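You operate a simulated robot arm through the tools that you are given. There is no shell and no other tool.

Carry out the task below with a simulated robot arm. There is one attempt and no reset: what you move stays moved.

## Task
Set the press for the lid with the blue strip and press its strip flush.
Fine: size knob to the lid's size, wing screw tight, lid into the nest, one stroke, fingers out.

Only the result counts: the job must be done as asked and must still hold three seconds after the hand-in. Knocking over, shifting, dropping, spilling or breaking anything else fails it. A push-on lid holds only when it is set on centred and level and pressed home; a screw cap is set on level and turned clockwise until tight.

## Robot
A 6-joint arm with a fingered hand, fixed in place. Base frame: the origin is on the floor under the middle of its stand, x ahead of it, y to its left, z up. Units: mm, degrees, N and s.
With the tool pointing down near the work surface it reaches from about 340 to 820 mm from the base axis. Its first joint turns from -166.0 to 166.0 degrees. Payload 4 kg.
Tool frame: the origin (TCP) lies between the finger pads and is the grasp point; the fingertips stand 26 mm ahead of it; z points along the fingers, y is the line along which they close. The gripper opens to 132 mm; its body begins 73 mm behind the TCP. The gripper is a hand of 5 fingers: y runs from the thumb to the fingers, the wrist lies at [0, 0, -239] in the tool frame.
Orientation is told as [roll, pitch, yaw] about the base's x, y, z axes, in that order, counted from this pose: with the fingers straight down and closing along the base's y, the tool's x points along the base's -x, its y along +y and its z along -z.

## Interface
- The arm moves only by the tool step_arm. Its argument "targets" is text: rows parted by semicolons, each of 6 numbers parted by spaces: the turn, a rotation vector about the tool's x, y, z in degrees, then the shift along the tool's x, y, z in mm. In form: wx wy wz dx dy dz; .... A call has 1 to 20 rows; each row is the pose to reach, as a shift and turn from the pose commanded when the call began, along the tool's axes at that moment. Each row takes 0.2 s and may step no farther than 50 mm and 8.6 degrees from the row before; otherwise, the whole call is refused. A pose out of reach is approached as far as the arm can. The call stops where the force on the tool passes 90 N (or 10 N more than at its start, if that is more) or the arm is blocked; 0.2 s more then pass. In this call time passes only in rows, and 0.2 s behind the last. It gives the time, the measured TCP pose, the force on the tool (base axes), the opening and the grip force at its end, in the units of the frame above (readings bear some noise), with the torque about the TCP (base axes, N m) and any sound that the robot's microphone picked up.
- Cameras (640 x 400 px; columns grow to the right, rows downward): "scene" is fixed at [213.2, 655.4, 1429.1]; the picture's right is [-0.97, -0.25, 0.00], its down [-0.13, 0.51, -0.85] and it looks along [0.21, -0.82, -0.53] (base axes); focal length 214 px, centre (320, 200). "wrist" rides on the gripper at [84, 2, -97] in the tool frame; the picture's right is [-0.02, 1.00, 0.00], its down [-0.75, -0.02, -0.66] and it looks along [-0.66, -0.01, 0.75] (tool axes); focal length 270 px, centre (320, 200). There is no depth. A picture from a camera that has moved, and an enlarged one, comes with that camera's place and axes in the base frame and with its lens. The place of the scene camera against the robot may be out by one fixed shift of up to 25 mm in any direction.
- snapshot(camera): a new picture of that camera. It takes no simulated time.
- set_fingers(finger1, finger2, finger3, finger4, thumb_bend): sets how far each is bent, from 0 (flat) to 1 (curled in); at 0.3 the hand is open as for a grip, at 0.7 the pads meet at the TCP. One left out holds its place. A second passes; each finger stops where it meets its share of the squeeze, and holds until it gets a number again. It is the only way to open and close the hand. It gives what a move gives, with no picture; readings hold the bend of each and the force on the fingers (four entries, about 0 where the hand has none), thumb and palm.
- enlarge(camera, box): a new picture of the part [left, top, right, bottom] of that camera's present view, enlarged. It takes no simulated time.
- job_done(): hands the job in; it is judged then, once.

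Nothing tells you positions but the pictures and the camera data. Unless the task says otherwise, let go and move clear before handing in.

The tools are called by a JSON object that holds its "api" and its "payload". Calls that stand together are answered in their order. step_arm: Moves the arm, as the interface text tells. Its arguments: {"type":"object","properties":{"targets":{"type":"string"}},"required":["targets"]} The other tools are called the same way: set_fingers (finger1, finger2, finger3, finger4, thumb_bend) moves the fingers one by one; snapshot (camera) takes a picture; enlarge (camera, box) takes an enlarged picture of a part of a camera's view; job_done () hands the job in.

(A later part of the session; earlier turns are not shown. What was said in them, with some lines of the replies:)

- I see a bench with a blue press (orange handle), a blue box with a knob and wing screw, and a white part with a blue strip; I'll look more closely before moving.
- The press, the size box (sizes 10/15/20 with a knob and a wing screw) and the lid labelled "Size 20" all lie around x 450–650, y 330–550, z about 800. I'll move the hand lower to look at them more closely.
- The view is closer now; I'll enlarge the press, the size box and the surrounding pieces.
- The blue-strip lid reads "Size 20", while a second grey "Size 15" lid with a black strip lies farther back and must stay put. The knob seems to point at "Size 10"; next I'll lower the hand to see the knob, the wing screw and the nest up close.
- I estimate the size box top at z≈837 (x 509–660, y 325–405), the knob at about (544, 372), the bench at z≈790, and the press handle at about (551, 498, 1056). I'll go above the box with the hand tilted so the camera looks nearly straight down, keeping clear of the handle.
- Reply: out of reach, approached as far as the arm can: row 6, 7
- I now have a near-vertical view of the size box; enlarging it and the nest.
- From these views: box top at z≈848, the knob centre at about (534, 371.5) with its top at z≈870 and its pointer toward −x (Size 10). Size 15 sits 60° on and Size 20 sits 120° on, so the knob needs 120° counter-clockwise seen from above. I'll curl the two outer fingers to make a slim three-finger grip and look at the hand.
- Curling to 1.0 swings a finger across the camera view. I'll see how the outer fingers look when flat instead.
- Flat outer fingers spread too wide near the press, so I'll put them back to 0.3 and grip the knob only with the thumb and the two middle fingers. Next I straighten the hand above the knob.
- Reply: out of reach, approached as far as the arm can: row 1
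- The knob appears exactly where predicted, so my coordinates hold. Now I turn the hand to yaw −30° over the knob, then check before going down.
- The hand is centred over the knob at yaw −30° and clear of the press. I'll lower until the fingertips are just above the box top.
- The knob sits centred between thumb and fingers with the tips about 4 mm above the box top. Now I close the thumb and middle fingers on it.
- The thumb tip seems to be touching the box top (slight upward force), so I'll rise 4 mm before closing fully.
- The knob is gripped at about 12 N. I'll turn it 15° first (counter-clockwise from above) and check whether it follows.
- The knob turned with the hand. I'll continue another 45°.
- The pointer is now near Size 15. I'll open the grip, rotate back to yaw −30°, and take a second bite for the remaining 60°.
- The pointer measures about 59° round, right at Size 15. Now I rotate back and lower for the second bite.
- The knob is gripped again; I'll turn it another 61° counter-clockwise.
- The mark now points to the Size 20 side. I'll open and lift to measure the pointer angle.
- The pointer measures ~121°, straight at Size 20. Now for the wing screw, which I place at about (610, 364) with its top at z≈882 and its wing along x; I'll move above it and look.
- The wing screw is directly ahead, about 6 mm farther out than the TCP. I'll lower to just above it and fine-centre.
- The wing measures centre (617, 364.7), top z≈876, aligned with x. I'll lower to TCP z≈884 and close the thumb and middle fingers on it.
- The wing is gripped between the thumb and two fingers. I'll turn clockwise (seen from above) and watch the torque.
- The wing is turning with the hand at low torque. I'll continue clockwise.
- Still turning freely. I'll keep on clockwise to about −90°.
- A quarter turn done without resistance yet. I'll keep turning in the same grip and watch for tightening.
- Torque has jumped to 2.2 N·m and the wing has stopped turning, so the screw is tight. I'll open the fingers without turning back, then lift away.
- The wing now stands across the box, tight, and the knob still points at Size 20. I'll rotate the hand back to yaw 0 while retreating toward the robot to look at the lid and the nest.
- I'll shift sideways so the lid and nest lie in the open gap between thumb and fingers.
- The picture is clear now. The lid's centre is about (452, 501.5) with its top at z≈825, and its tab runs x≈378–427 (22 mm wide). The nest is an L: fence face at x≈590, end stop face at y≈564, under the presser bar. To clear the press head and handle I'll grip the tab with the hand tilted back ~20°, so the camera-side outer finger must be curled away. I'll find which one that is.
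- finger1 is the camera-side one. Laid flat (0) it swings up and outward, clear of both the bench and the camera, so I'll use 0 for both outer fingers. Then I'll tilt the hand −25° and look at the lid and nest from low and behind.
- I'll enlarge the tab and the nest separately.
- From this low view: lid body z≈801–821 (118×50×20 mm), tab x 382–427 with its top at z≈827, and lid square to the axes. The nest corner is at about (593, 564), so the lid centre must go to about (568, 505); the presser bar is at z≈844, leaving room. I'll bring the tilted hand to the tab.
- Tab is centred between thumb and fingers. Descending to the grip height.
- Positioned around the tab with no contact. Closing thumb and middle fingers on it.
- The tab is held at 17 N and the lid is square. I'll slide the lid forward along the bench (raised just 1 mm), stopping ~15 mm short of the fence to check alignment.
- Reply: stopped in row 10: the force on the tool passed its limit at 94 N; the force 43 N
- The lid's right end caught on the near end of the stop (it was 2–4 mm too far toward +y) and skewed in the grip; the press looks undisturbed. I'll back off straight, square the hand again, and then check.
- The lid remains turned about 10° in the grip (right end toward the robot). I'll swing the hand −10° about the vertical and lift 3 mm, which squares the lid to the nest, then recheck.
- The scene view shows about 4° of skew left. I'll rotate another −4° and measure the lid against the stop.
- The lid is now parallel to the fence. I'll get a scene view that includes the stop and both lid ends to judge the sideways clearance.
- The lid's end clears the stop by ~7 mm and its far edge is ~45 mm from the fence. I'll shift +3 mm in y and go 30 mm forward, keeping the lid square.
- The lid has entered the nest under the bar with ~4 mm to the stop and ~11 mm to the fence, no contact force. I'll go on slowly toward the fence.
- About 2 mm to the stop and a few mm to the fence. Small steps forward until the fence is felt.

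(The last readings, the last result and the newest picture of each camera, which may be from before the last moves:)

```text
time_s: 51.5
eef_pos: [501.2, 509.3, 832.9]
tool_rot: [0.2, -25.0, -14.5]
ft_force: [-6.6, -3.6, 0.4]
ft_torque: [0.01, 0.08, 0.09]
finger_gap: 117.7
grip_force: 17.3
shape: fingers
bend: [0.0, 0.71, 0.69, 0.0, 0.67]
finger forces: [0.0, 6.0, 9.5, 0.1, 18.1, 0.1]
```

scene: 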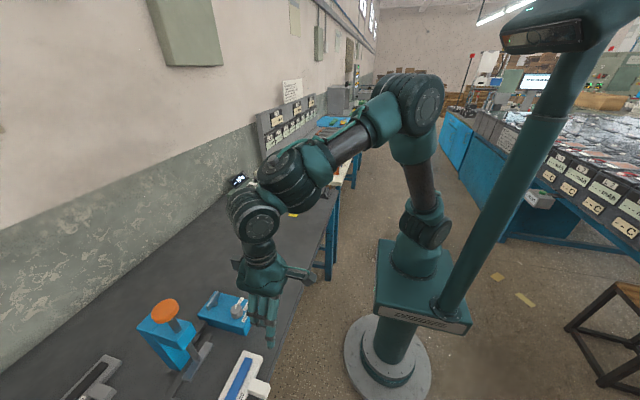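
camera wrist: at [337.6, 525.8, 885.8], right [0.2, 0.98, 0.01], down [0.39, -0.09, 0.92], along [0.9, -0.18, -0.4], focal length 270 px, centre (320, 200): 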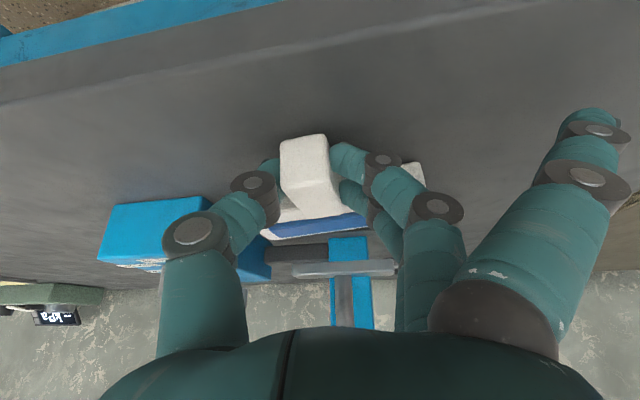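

The fence is touched (6–7 N). Let me check how the lid sits.

{"api": "enlarge", "payload": {"camera": "scene", "box": [140, 390, 230, 400]}}

{"api": "enlarge", "payload": {"camera": "scene", "box": [150, 320, 270, 400]}}

{"api": "enlarge", "payload": {"camera": "wrist", "box": [200, 100, 440, 300]}}

```text
7.11 times, centred on (185, 395) of scene
camera zoom: at [213.2, 655.4, 1429.1], right [-0.97, -0.25, 0.0], down [-0.13, 0.51, -0.85], along [0.21, -0.82, -0.53], focal length 1525 px, centre (1280, -1187)
```

zoom: 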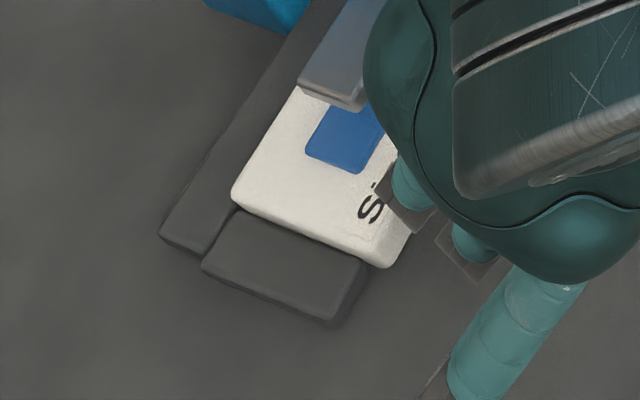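

```text
5.00 times, centred on (210, 360) of scene
camera zoom: at [213.2, 655.4, 1429.1], right [-0.97, -0.25, 0.0], down [-0.13, 0.51, -0.85], along [0.21, -0.82, -0.53], focal length 1072 px, centre (870, -600)
```

zoom: 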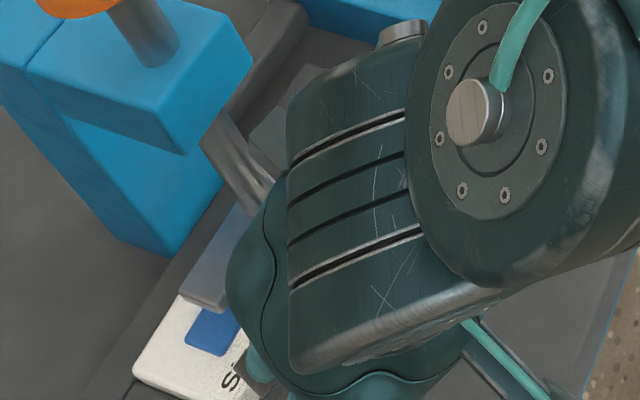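

```text
2.00 times, centred on (320, 200) of wrist
camera zoom: at [386.0, 539.5, 885.3], right [0.27, 0.96, 0.01], down [0.39, -0.12, 0.91], along [0.88, -0.24, -0.4], focal length 541 px, centre (320, 200)
```

zoom: 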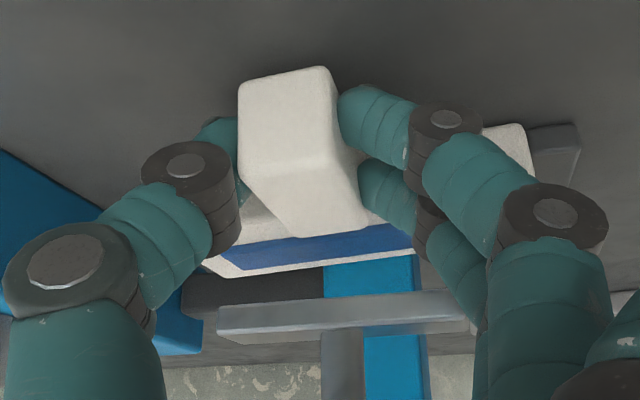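

The lid rests against the fence with ~1 mm to the stop, square and under the bar. I'll open the grip a little, then back straight out.

{"api": "set_fingers", "payload": {"finger2": 0.58, "finger3": 0.58, "thumb_bend": 0.55}}

{"api": "snapshot", "payload": {"camera": "wrist"}}

{"api": "enlarge", "payload": {"camera": "scene", "box": [140, 390, 230, 400]}}

```text
time_s: 52.5
eef_pos: [500.5, 508.0, 836.8]
tool_rot: [0.3, -25.1, -14.7]
ft_force: [-3.8, -3.1, 11.2]
ft_torque: [0.14, 0.01, 0.0]
finger_gap: 128.1
grip_force: 7.0
shape: fingers
bend: [0.0, 0.62, 0.61, 0.0, 0.55]
finger forces: [0.1, 10.4, 4.4, 0.1, 0.0, 0.2]
```

```text
taken
camera wrist: at [386.5, 539.7, 885.9], right [0.27, 0.96, 0.01], down [0.38, -0.12, 0.92], along [0.88, -0.24, -0.4], focal length 270 px, centre (320, 200)
```

wrist: 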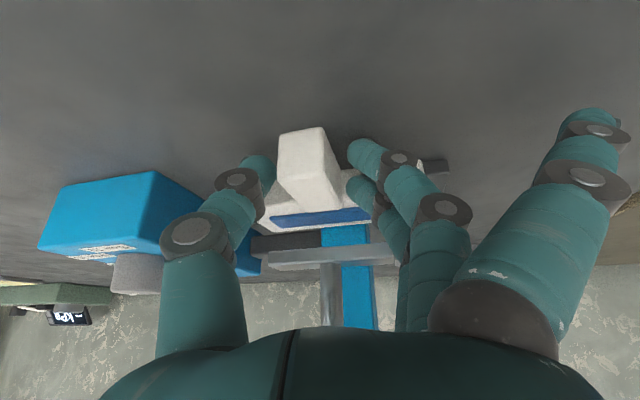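

```text
7.11 times, centred on (185, 395) of scene
camera zoom: at [213.2, 655.4, 1429.1], right [-0.97, -0.25, 0.0], down [-0.13, 0.51, -0.85], along [0.21, -0.82, -0.53], focal length 1525 px, centre (1280, -1187)
```

zoom: 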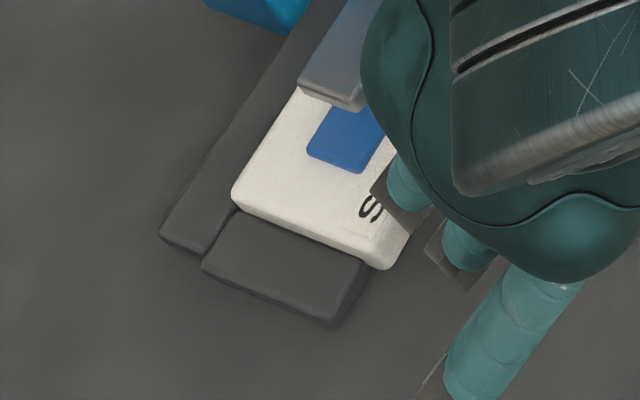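

The fingertips brushed the bench when opening; the lid did not move. I'll rise 6 mm first and then back out along −x.

{"api": "step_arm", "payload": {"targets": "0 0 0 -1.3 0 -2.7; 0 0 0 -2.5 0 -5.4"}}

{"api": "snapshot", "payload": {"camera": "wrist"}}

```text
time_s: 53.0
eef_pos: [499.0, 508.6, 840.9]
tool_rot: [0.1, -25.0, -14.4]
ft_force: [-2.0, 0.4, -0.8]
ft_torque: [0.0, 0.05, 0.05]
finger_gap: 128.1
grip_force: 0.9
shape: fingers
bend: [0.0, 0.57, 0.58, 0.0, 0.55]
finger forces: [0.1, 0.0, 2.0, 0.0, 0.0, 0.0]
```

```text
taken
camera wrist: at [385.0, 539.4, 891.3], right [0.27, 0.96, 0.01], down [0.39, -0.12, 0.91], along [0.88, -0.24, -0.4], focal length 270 px, centre (320, 200)
```

wrist: 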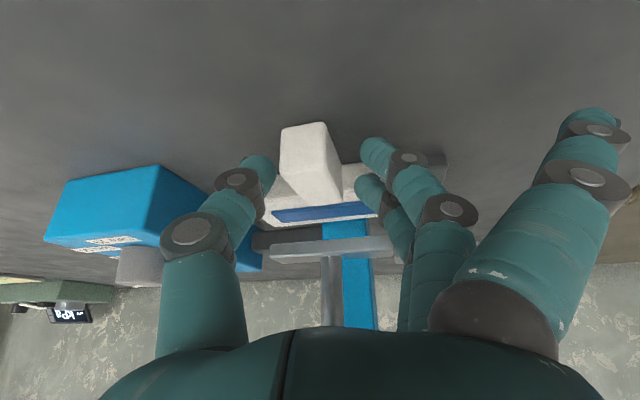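

Clear of the tab. Backing out along −x now, then squaring the hand.

{"api": "step_arm", "payload": {"targets": "0 0 0 7.9 -2.5 -5.9; 0 0 0 15.8 -5 -11.8; 0 0 0 23.8 -7.6 -17.7; 0 0 0 31.7 -10.1 -23.6; 0 0 0 39.6 -12.6 -29.5; 0 0 0 47.5 -15.1 -35.4; -2 0 -4.4 63.4 -20.2 -47.2; -4.1 0 -8.8 79.2 -25.2 -59; -6.17 0 -13.2 95 -30.2 -71"}}

{"api": "snapshot", "payload": {"camera": "wrist"}}

{"api": "enlarge", "payload": {"camera": "scene", "box": [110, 380, 270, 400]}}

{"api": "enlarge", "payload": {"camera": "scene", "box": [130, 280, 290, 400]}}

```text
time_s: 55.0
eef_pos: [379.7, 509.8, 866.6]
tool_rot: [0.1, -25.0, 0.1]
ft_force: [0.1, 0.5, -0.3]
ft_torque: [0.01, 0.0, 0.01]
finger_gap: 128.3
grip_force: 0.0
shape: fingers
bend: [0.0, 0.57, 0.57, 0.0, 0.55]
finger forces: [0.0, 0.0, 0.1, 0.0, 0.1, 0.1]
```

```text
taken
camera wrist: at [260.8, 510.1, 916.0], right [0.02, 1.0, 0.01], down [0.4, -0.02, 0.92], along [0.92, -0.01, -0.4], focal length 270 px, centre (320, 200)
```

wrist: 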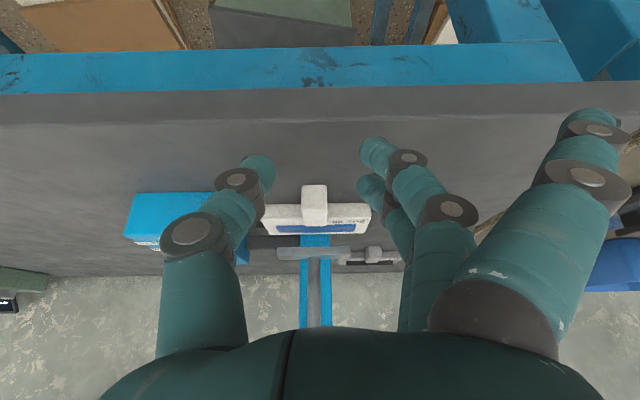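

```text
4.00 times, centred on (190, 390) of scene
camera zoom: at [213.2, 655.4, 1429.1], right [-0.97, -0.25, 0.0], down [-0.13, 0.51, -0.85], along [0.21, -0.82, -0.53], focal length 858 px, centre (840, -560)
```

zoom: 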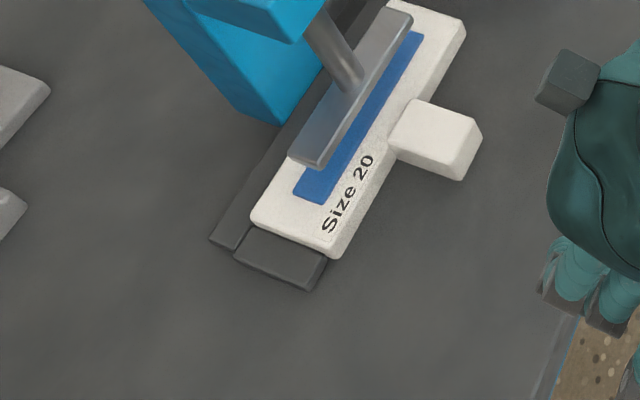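

```text
3.33 times, centred on (210, 340) of scene
camera zoom: at [213.2, 655.4, 1429.1], right [-0.97, -0.25, 0.0], down [-0.13, 0.51, -0.85], along [0.21, -0.82, -0.53], focal length 715 px, centre (687, -267)
```

zoom: 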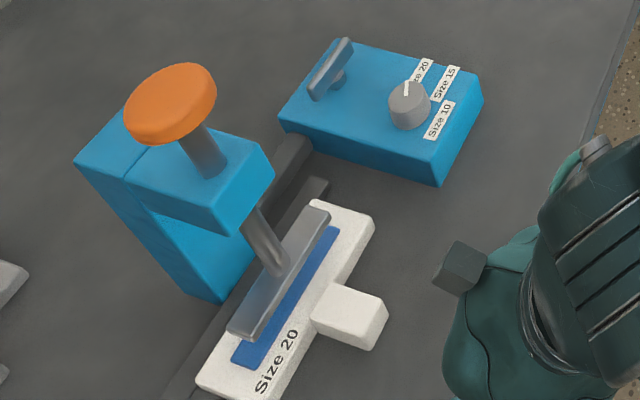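

The lid now lies square in the nest under the presser bar, with knob and wing unchanged. Next I'll rise and locate the orange press handle precisely.

{"api": "step_arm", "payload": {"targets": "0 3.6 0 -16 -4 -34; 0 7.2 0 -32 -8 -68; 0 10.8 0 -48 -12 -102; 0 14.4 0 -64 -16 -136; 0 18 0 -80 -20 -170; 0 21.6 0 -96 -25 -204; 0 25 0 -111 -30 -238"}}

{"api": "snapshot", "payload": {"camera": "wrist"}}

{"api": "enlarge", "payload": {"camera": "wrist", "box": [240, 140, 440, 340]}}

```text
time_s: 56.6
eef_pos: [377.3, 477.5, 1127.3]
tool_rot: [0.2, -0.1, 0.3]
ft_force: [-0.3, 1.2, 0.9]
ft_torque: [0.0, -0.04, -0.04]
finger_gap: 128.2
grip_force: 0.1
shape: fingers
bend: [0.0, 0.57, 0.57, 0.0, 0.55]
finger forces: [0.1, 0.0, 0.1, 0.1, 0.1, 0.0]
```

```text
taken
camera wrist: at [291.1, 478.0, 1223.0], right [0.02, 1.0, 0.0], down [0.75, -0.02, 0.66], along [0.66, -0.01, -0.75], focal length 270 px, centre (320, 200)
```

wrist: 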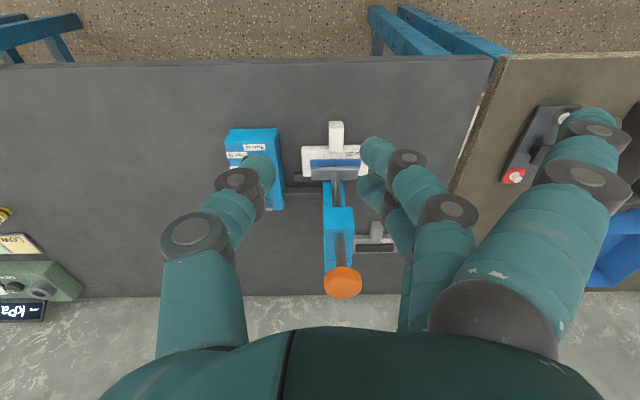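

```text
2.00 times, centred on (340, 240) of wrist
camera zoom: at [291.1, 478.0, 1223.0], right [0.02, 1.0, 0.0], down [0.75, -0.02, 0.66], along [0.66, -0.01, -0.75], focal length 541 px, centre (280, 120)
```

zoom: 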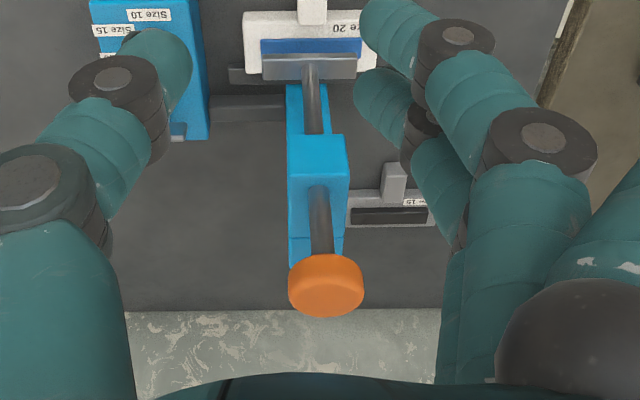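

The handle shows clearly at about (550–565, 498, top ≈1070); to pin down its distance I'll take a second view 100 mm higher.

{"api": "step_arm", "payload": {"targets": "0 0 0 0 0 -34; 0 0 0 0 0 -67; 0 0 0 0 0 -100"}}

{"api": "enlarge", "payload": {"camera": "wrist", "box": [240, 140, 440, 340]}}

{"api": "enlarge", "payload": {"camera": "scene", "box": [110, 280, 230, 400]}}

```text
time_s: 57.5
eef_pos: [379.4, 474.9, 1225.6]
tool_rot: [0.3, -0.1, 0.0]
ft_force: [0.5, 0.1, -0.1]
ft_torque: [0.0, -0.02, 0.03]
finger_gap: 128.3
grip_force: 0.1
shape: fingers
bend: [0.0, 0.57, 0.57, 0.0, 0.55]
finger forces: [0.0, 0.0, 0.0, 0.0, 0.0, 0.0]
```

```text
2.00 times, centred on (340, 240) of wrist
camera zoom: at [292.2, 475.5, 1322.5], right [0.02, 1.0, 0.0], down [0.75, -0.02, 0.66], along [0.66, -0.01, -0.75], focal length 541 px, centre (280, 120)
```

zoom: 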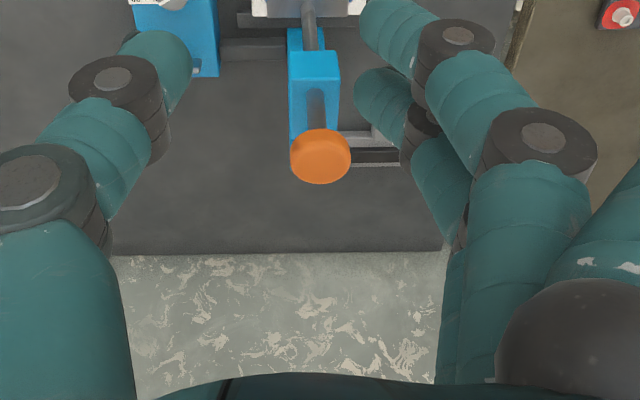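

```text
3.33 times, centred on (170, 340) of scene
camera zoom: at [213.2, 655.4, 1429.1], right [-0.97, -0.25, 0.0], down [-0.13, 0.51, -0.85], along [0.21, -0.82, -0.53], focal length 715 px, centre (820, -267)
```

zoom: 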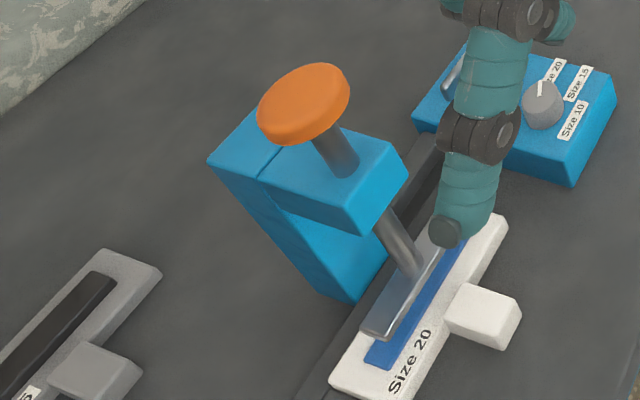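

Triangulating the two views gives the handle axis at about (556, 498), top z≈1069, diameter 41 mm. I'll make a fist (thumb flat) to push with the knuckles, and move over the handle.

{"api": "set_fingers", "payload": {"finger1": 1.0, "finger2": 1.0, "finger3": 1.0, "finger4": 1.0, "thumb_bend": 0.0}}

{"api": "snapshot", "payload": {"camera": "wrist"}}

{"api": "snapshot", "payload": {"camera": "scene"}}

```text
time_s: 58.5
eef_pos: [378.8, 475.6, 1226.3]
tool_rot: [0.2, -0.1, 0.1]
ft_force: [-0.3, -0.2, 0.6]
ft_torque: [0.01, -0.02, -0.04]
finger_gap: 71.7
grip_force: 0.1
shape: fingers
bend: [1.0, 1.0, 1.0, 1.0, 0.01]
finger forces: [0.0, 0.0, 0.1, 0.1, 0.0, 0.0]
```

```text
taken
camera wrist: at [292.2, 475.5, 1322.3], right [0.02, 1.0, 0.0], down [0.75, -0.02, 0.66], along [0.66, -0.01, -0.75], focal length 270 px, centre (320, 200)
```

wrist: 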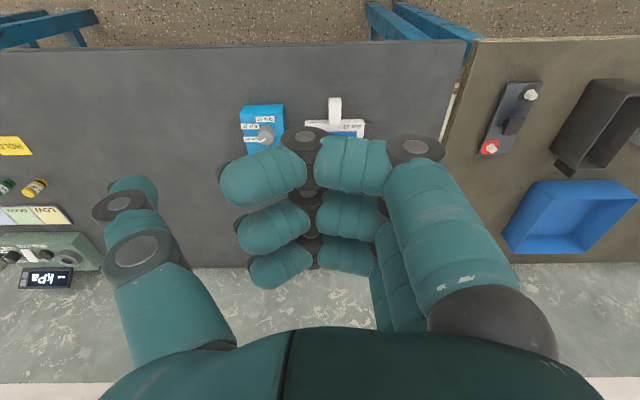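

```text
taken
```

scene: 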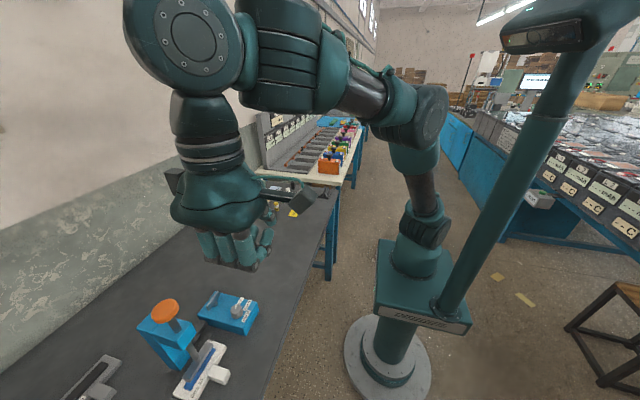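

The fist is formed. I'll move it to just above the handle.

{"api": "step_arm", "payload": {"targets": "0 0 0 -30 2 20; 0 0 0 -60 4 40; 0 0 0 -90 6 60; 0 0 0 -120 8 80; 0 0 0 -150 10 100; 0 0 0 -178 12.5 116"}}

{"api": "snapshot", "payload": {"camera": "wrist"}}

{"api": "enlarge", "payload": {"camera": "scene", "box": [100, 200, 260, 400]}}

```text
time_s: 59.9
eef_pos: [556.0, 490.6, 1111.9]
tool_rot: [0.4, -0.2, 0.2]
ft_force: [0.1, 0.1, 1.1]
ft_torque: [0.02, -0.01, -0.01]
finger_gap: 71.7
grip_force: 0.0
shape: fingers
bend: [1.0, 1.0, 1.0, 1.0, 0.01]
finger forces: [0.1, 0.0, 0.0, 0.0, 0.0, 0.0]
```

```text
taken
camera wrist: at [469.5, 491.0, 1207.4], right [0.02, 1.0, 0.01], down [0.75, -0.02, 0.66], along [0.66, -0.01, -0.75], focal length 270 px, centre (320, 200)
```

wrist: 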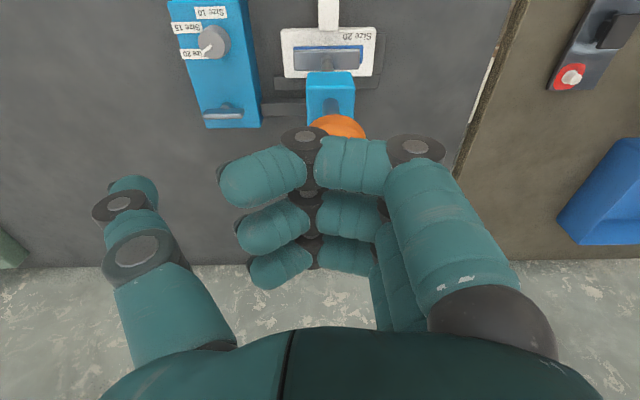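

```text
2.00 times, centred on (180, 300) of scene
camera zoom: at [213.2, 655.4, 1429.1], right [-0.97, -0.25, 0.0], down [-0.13, 0.51, -0.85], along [0.21, -0.82, -0.53], focal length 429 px, centre (600, 0)
```

zoom: 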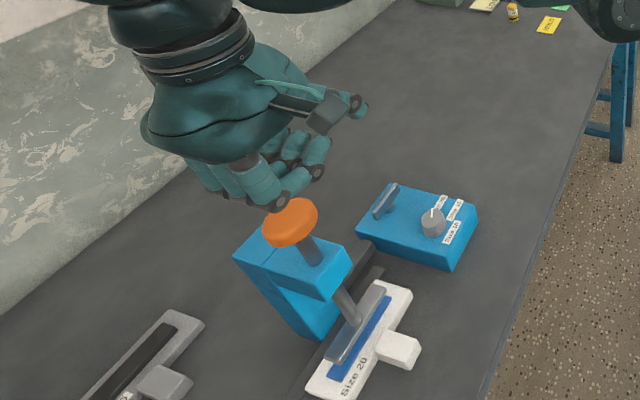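

The fist reaches straight down over the handle, which sits about 8 mm toward the knuckles, as planned. I'll come down close to it.

{"api": "step_arm", "payload": {"targets": "0 0 0 0 -1 20; 0 0 0 0 -1 40; 0 0 0 0 -1 55"}}

{"api": "snapshot", "payload": {"camera": "wrist"}}

{"api": "enlarge", "payload": {"camera": "scene", "box": [100, 240, 260, 400]}}

```text
time_s: 60.6
eef_pos: [558.1, 490.6, 1054.9]
tool_rot: [0.2, -0.3, 0.1]
ft_force: [-1.3, -0.5, 2.5]
ft_torque: [0.01, 0.01, 0.03]
finger_gap: 71.7
grip_force: 1.0
shape: fingers
bend: [1.0, 1.0, 1.0, 1.0, 0.01]
finger forces: [0.0, 0.9, 0.6, 0.1, 0.1, 0.0]
```

```text
taken
camera wrist: at [472.0, 490.8, 1151.0], right [0.02, 1.0, 0.0], down [0.75, -0.02, 0.66], along [0.66, -0.01, -0.75], focal length 270 px, centre (320, 200)
```

wrist: 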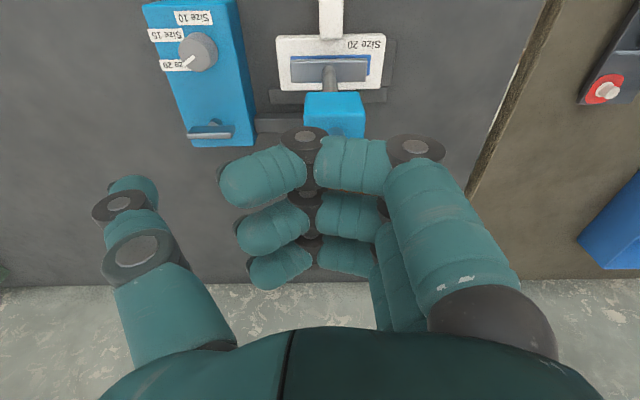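

```text
2.50 times, centred on (180, 320) of scene
camera zoom: at [213.2, 655.4, 1429.1], right [-0.97, -0.25, 0.0], down [-0.13, 0.51, -0.85], along [0.21, -0.82, -0.53], focal length 536 px, centre (670, -100)
```

zoom: 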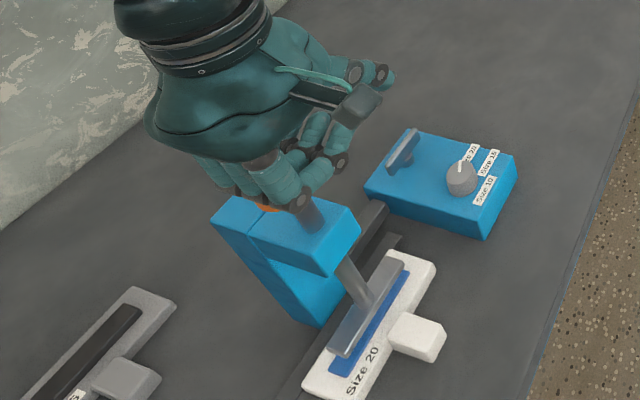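

The knuckles of fingers 2 and 3 just touch the handle. One close check of bar over strip before the stroke.

{"api": "enlarge", "payload": {"camera": "wrist", "box": [260, 0, 400, 130]}}

{"api": "enlarge", "payload": {"camera": "scene", "box": [140, 370, 250, 400]}}

```text
3.08 times, centred on (330, 65) of wrist
camera zoom: at [472.0, 490.8, 1151.0], right [0.02, 1.0, 0.0], down [0.75, -0.02, 0.66], along [0.66, -0.01, -0.75], focal length 832 px, centre (289, 615)
```

zoom: 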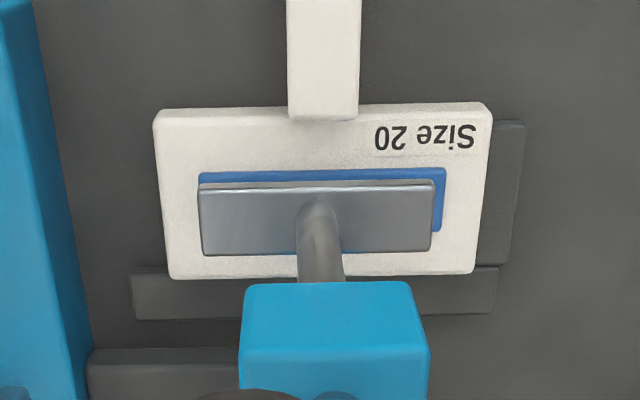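

```text
5.82 times, centred on (195, 385) of scene
camera zoom: at [213.2, 655.4, 1429.1], right [-0.97, -0.25, 0.0], down [-0.13, 0.51, -0.85], along [0.21, -0.82, -0.53], focal length 1248 px, centre (1047, -876)
```

zoom: 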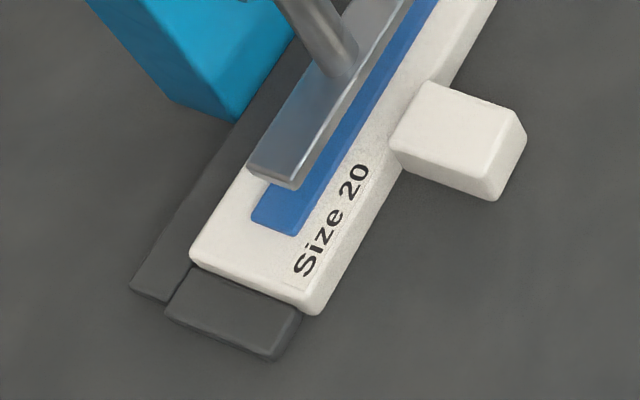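

The bar lies over the strip (strip within about 2–4 mm of the bar's centre both ways) and no finger is near the nest. Now one continuous downward stroke, which will stop by itself on high force.

{"api": "step_arm", "payload": {"targets": "0 0 0 0 0 2.5; 0 0 0 0 0 5; 0 0 0 0 0 7.5; 0 0 0 0 0 10; 0 0 0 0 0 12.5; 0 0 0 0 0 15; 0 0 0 0 0 17.5; 0 0 0 0 0 20; 0 0 0 0 0 22.5; 0 0 0 0 0 25; 0 0 0 0 0 27.5; 0 0 0 0 0 30; 0 0 0 0 0 32.5; 0 0 0 0 0 35; 0 0 0 0 0 37.5; 0 0 0 0 0 40"}}

{"api": "enlarge", "payload": {"camera": "wrist", "box": [260, 0, 400, 130]}}

{"api": "enlarge", "payload": {"camera": "scene", "box": [140, 370, 250, 400]}}

```text
time_s: 64.0
eef_pos: [558.6, 490.6, 1025.6]
tool_rot: [0.9, -0.9, 0.1]
ft_force: [3.2, 16.8, 71.1]
ft_torque: [0.11, 0.37, 0.05]
finger_gap: 71.6
grip_force: 36.5
shape: fingers
bend: [1.0, 1.0, 1.0, 1.0, 0.01]
finger forces: [0.0, 49.8, 22.9, 0.0, 0.1, 0.0]
heard: click
```

```text
3.08 times, centred on (330, 65) of wrist
camera zoom: at [471.5, 489.9, 1120.9], right [0.02, 1.0, 0.02], down [0.74, -0.02, 0.67], along [0.67, 0.0, -0.74], focal length 832 px, centre (289, 615)
```

zoom: 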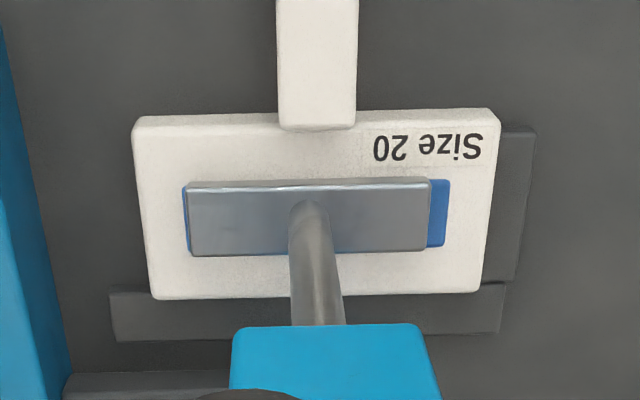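

```text
5.82 times, centred on (195, 385) of scene
camera zoom: at [213.2, 655.4, 1429.1], right [-0.97, -0.25, 0.0], down [-0.13, 0.51, -0.85], along [0.21, -0.82, -0.53], focal length 1248 px, centre (1047, -876)
```

zoom: 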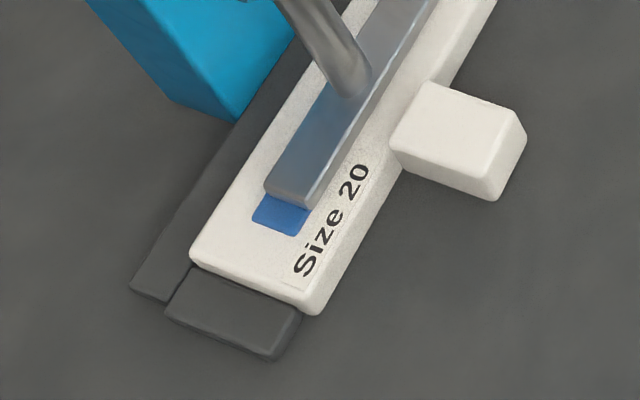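

A click was heard and the bar is down firmly on the strip at 71 N, with the stroke bottomed. I'll now lift straight off the handle.

{"api": "step_arm", "payload": {"targets": "0 0 0 0 0 -10; 0 0 0 0 0 -20; 0 0 0 0 0 -30; 0 0 0 0 0 -40; 0 0 0 0 0 -55; 0 0 0 0 0 -75; 0 0 0 0 0 -100"}}

{"api": "enlarge", "payload": {"camera": "wrist", "box": [260, 0, 400, 130]}}

{"api": "enlarge", "payload": {"camera": "scene", "box": [140, 370, 250, 400]}}

{"api": "snapshot", "payload": {"camera": "scene"}}

```text
time_s: 65.7
eef_pos: [556.7, 487.9, 1115.6]
tool_rot: [0.1, 0.0, 0.1]
ft_force: [0.6, -0.3, -0.4]
ft_torque: [0.0, 0.02, 0.0]
finger_gap: 71.5
grip_force: 0.1
shape: fingers
bend: [1.0, 1.0, 1.0, 1.0, 0.01]
finger forces: [0.0, 0.0, 0.0, 0.0, 0.0, 0.1]
```

```text
3.08 times, centred on (330, 65) of wrist
camera zoom: at [471.2, 488.8, 1211.7], right [0.02, 1.0, 0.0], down [0.75, -0.02, 0.66], along [0.66, -0.01, -0.75], focal length 832 px, centre (289, 615)
```

zoom: 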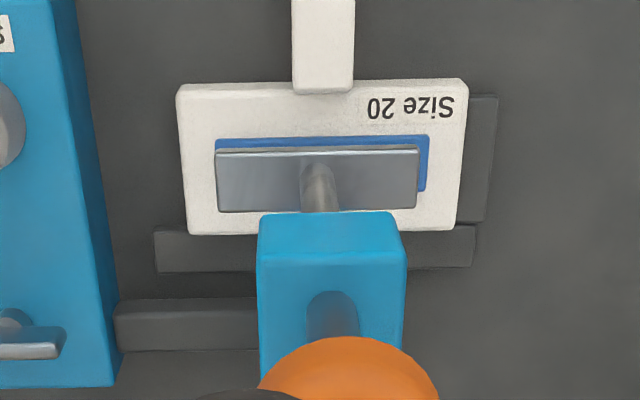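

```text
5.82 times, centred on (195, 385) of scene
camera zoom: at [213.2, 655.4, 1429.1], right [-0.97, -0.25, 0.0], down [-0.13, 0.51, -0.85], along [0.21, -0.82, -0.53], focal length 1248 px, centre (1047, -876)
```

zoom: 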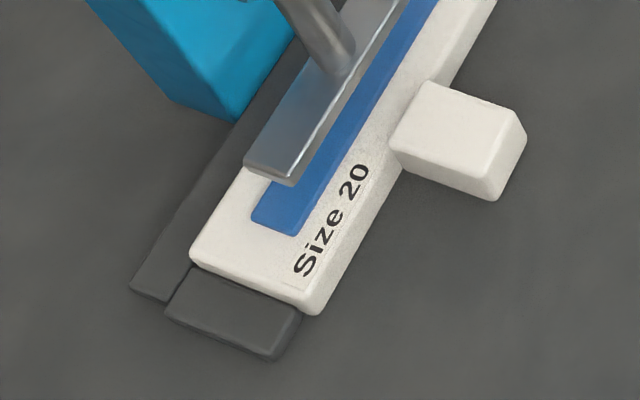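

```text
taken
```

scene: 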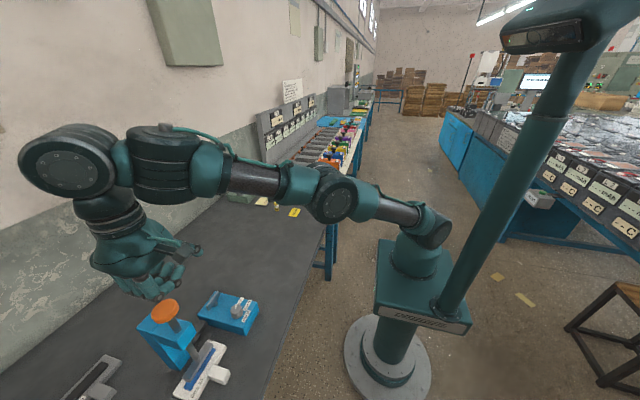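

The press has sprung back up. I'll retreat and take a low look at the strip to confirm it is flush.

{"api": "step_arm", "payload": {"targets": "0 0 0 36 2 0; 0 0 0 72 4 0; 0 0 0 108 6 0; 0 0 0 144 8 0; 0 0 0 180 10 0; 0 0 0 200 12 25; 0 -4 0 205 12 50; 0 -8 0 205 12 75; 0 -12 0 205 12 100; 0 -16 0 205 12 120; 0 -20 0 205 12 140; 0 -25 0 205 12 160"}}

{"api": "set_fingers", "payload": {"finger1": 0.0, "finger2": 0.2, "finger3": 0.2, "finger4": 0.0, "thumb_bend": 0.2}}

{"api": "snapshot", "payload": {"camera": "wrist"}}

{"api": "enlarge", "payload": {"camera": "wrist", "box": [250, 130, 400, 240]}}

```text
time_s: 68.2
eef_pos: [353.3, 503.6, 954.7]
tool_rot: [0.2, -25.1, -0.1]
ft_force: [-0.3, 0.5, 0.5]
ft_torque: [0.0, 0.0, 0.03]
finger_gap: 71.5
grip_force: 0.0
shape: fingers
bend: [1.0, 1.0, 1.0, 1.0, 0.0]
finger forces: [0.0, 0.0, 0.0, 0.1, 0.1, 0.0]
```

```text
time_s: 69.2
eef_pos: [353.3, 503.9, 953.1]
tool_rot: [0.3, -25.0, 0.0]
ft_force: [0.4, 0.3, -0.5]
ft_torque: [0.0, -0.02, 0.02]
finger_gap: 176.9
grip_force: 0.1
shape: fingers
bend: [0.0, 0.2, 0.2, 0.0, 0.19]
finger forces: [0.0, 0.0, 0.1, 0.0, 0.0, 0.1]
```

```text
taken
camera wrist: at [234.2, 503.7, 1004.7], right [0.02, 1.0, 0.01], down [0.4, -0.02, 0.92], along [0.92, -0.01, -0.4], focal length 270 px, centre (320, 200)
```

wrist: 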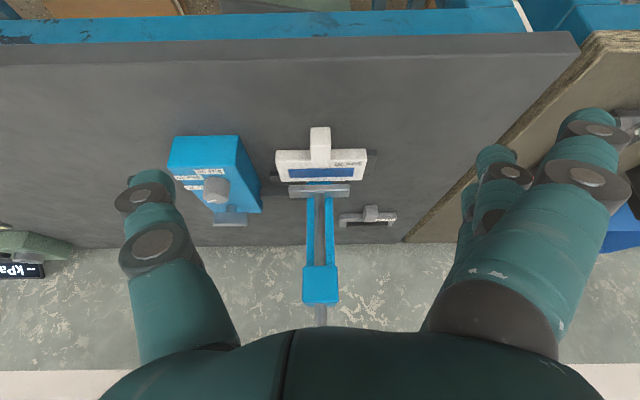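

```text
3.64 times, centred on (325, 185) of wrist
camera zoom: at [234.2, 503.7, 1004.7], right [0.02, 1.0, 0.01], down [0.4, -0.02, 0.92], along [0.92, -0.01, -0.4], focal length 983 px, centre (302, 254)
```

zoom: 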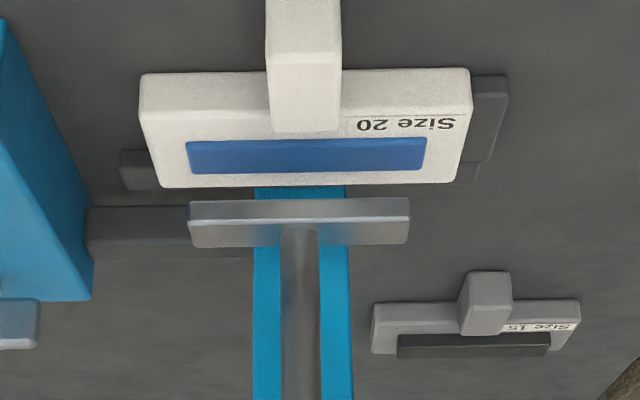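

The strip now shows the lid's margin on all sides, unlike before. A closer zoom to confirm flushness, plus the final state of the knob and wing.

{"api": "enlarge", "payload": {"camera": "wrist", "box": [270, 145, 370, 195]}}

{"api": "enlarge", "payload": {"camera": "wrist", "box": [160, 130, 270, 230]}}

{"api": "enlarge", "payload": {"camera": "scene", "box": [130, 290, 290, 400]}}

{"api": "enlarge", "payload": {"camera": "scene", "box": [170, 350, 240, 400]}}

```text
6.40 times, centred on (320, 170) of wrist
camera zoom: at [234.2, 503.7, 1004.7], right [0.02, 1.0, 0.01], down [0.4, -0.02, 0.92], along [0.92, -0.01, -0.4], focal length 1730 px, centre (320, 392)
```

zoom: 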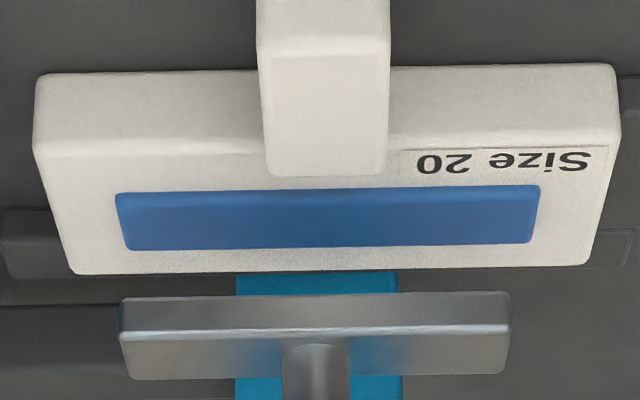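

```text
4.00 times, centred on (215, 180) of wrist
camera zoom: at [234.2, 503.7, 1004.7], right [0.02, 1.0, 0.01], down [0.4, -0.02, 0.92], along [0.92, -0.01, -0.4], focal length 1081 px, centre (740, 280)
```

zoom: 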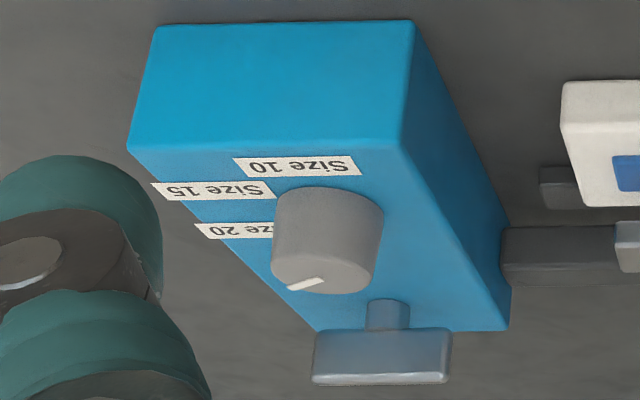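

```text
3.64 times, centred on (210, 345) of scene
camera zoom: at [213.2, 655.4, 1429.1], right [-0.97, -0.25, 0.0], down [-0.13, 0.51, -0.85], along [0.21, -0.82, -0.53], focal length 780 px, centre (720, -327)
```

zoom: 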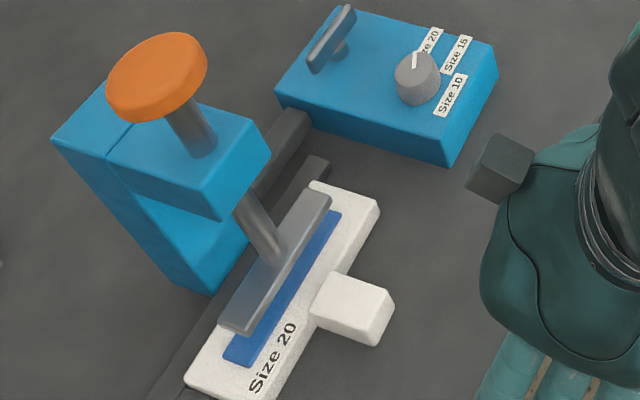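

```text
8.00 times, centred on (205, 375) of scene
camera zoom: at [213.2, 655.4, 1429.1], right [-0.97, -0.25, 0.0], down [-0.13, 0.51, -0.85], along [0.21, -0.82, -0.53], focal length 1716 px, centre (1240, -1200)
```

zoom: 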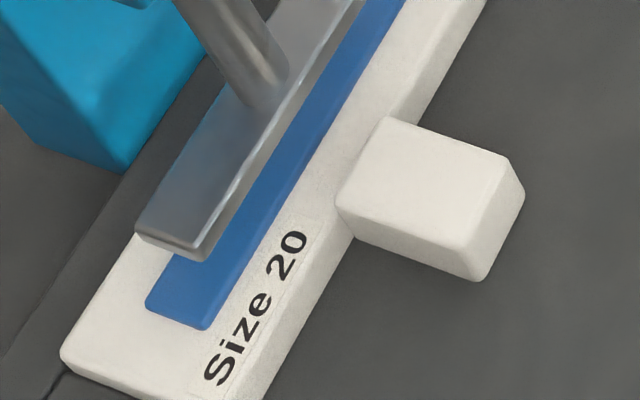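

The strip is flush, the knob points at Size 20, the wing stands tight at its stop, and the lid sits square in the nest. I'll raise the hand clear and take a last look before handing in.

{"api": "step_arm", "payload": {"targets": "0 6 0 5 0 -35; 0 12 0 5 0 -70; 0 18 0 5 0 -105; 0 25 0 5 0 -140"}}

{"api": "snapshot", "payload": {"camera": "wrist"}}

{"api": "snapshot", "payload": {"camera": "scene"}}

```text
time_s: 70.2
eef_pos: [288.8, 501.9, 1079.2]
tool_rot: [0.2, -0.1, 0.2]
ft_force: [-0.2, -0.1, -0.7]
ft_torque: [-0.03, -0.02, 0.0]
finger_gap: 176.8
grip_force: 0.1
shape: fingers
bend: [0.0, 0.2, 0.2, 0.0, 0.19]
finger forces: [0.0, 0.0, 0.0, 0.1, 0.0, 0.0]
```

```text
taken
camera wrist: at [202.8, 502.7, 1174.7], right [0.02, 1.0, 0.0], down [0.75, -0.02, 0.66], along [0.66, -0.01, -0.75], focal length 270 px, centre (320, 200)
```

wrist: 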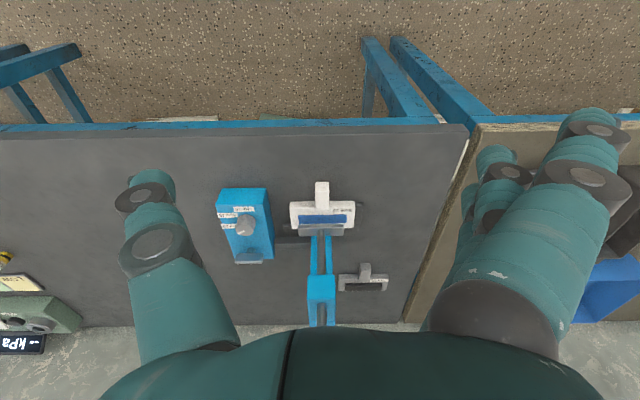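

```text
taken
```

scene: 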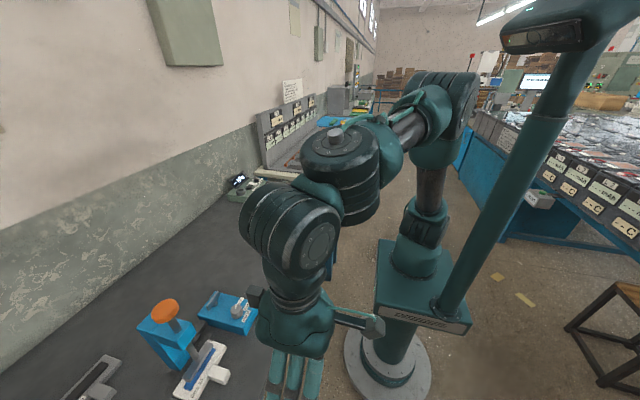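

Everything is in place: the knob is at Size 20, the wing screw is tight, the lid is in the nest with its strip pressed flush, the press is back up, and the hand is clear. Handing in.

{"api": "job_done", "payload": {}}

```text
The job is handed in.
```

The press is set for the blue-strip lid and its strip is pressed flush. I have handed the job in, but no verdict came back.

- **Size knob:** it points at "Size 20", the size printed on the lid, within about a degree by the pictures.
- **Wing screw:** I turned it clockwise until the wing stopped at about a quarter turn and the torque rose to 2.2 N·m. I let go without turning it back.
- **Lid:** it sits square in the nest, against the back fence and about 1 mm from the end stop. The presser bar is over the strip, off centre by about 2 mm along it and 2–6 mm across it.
- **Stroke:** I pushed the handle down once, heard a click at the bottom, and the press sprang back up. The strip now looks level with the lid, to within about a millimetre as far as the pictures show.
- **Hand:** it is open and clear of the bench.

On the first try at the nest, the lid caught the near end of the stop. The force peaked at 94 N and the lid twisted in the grip. I backed off, squared it and slid it in without further contact. Nothing else on the bench looked moved afterwards.
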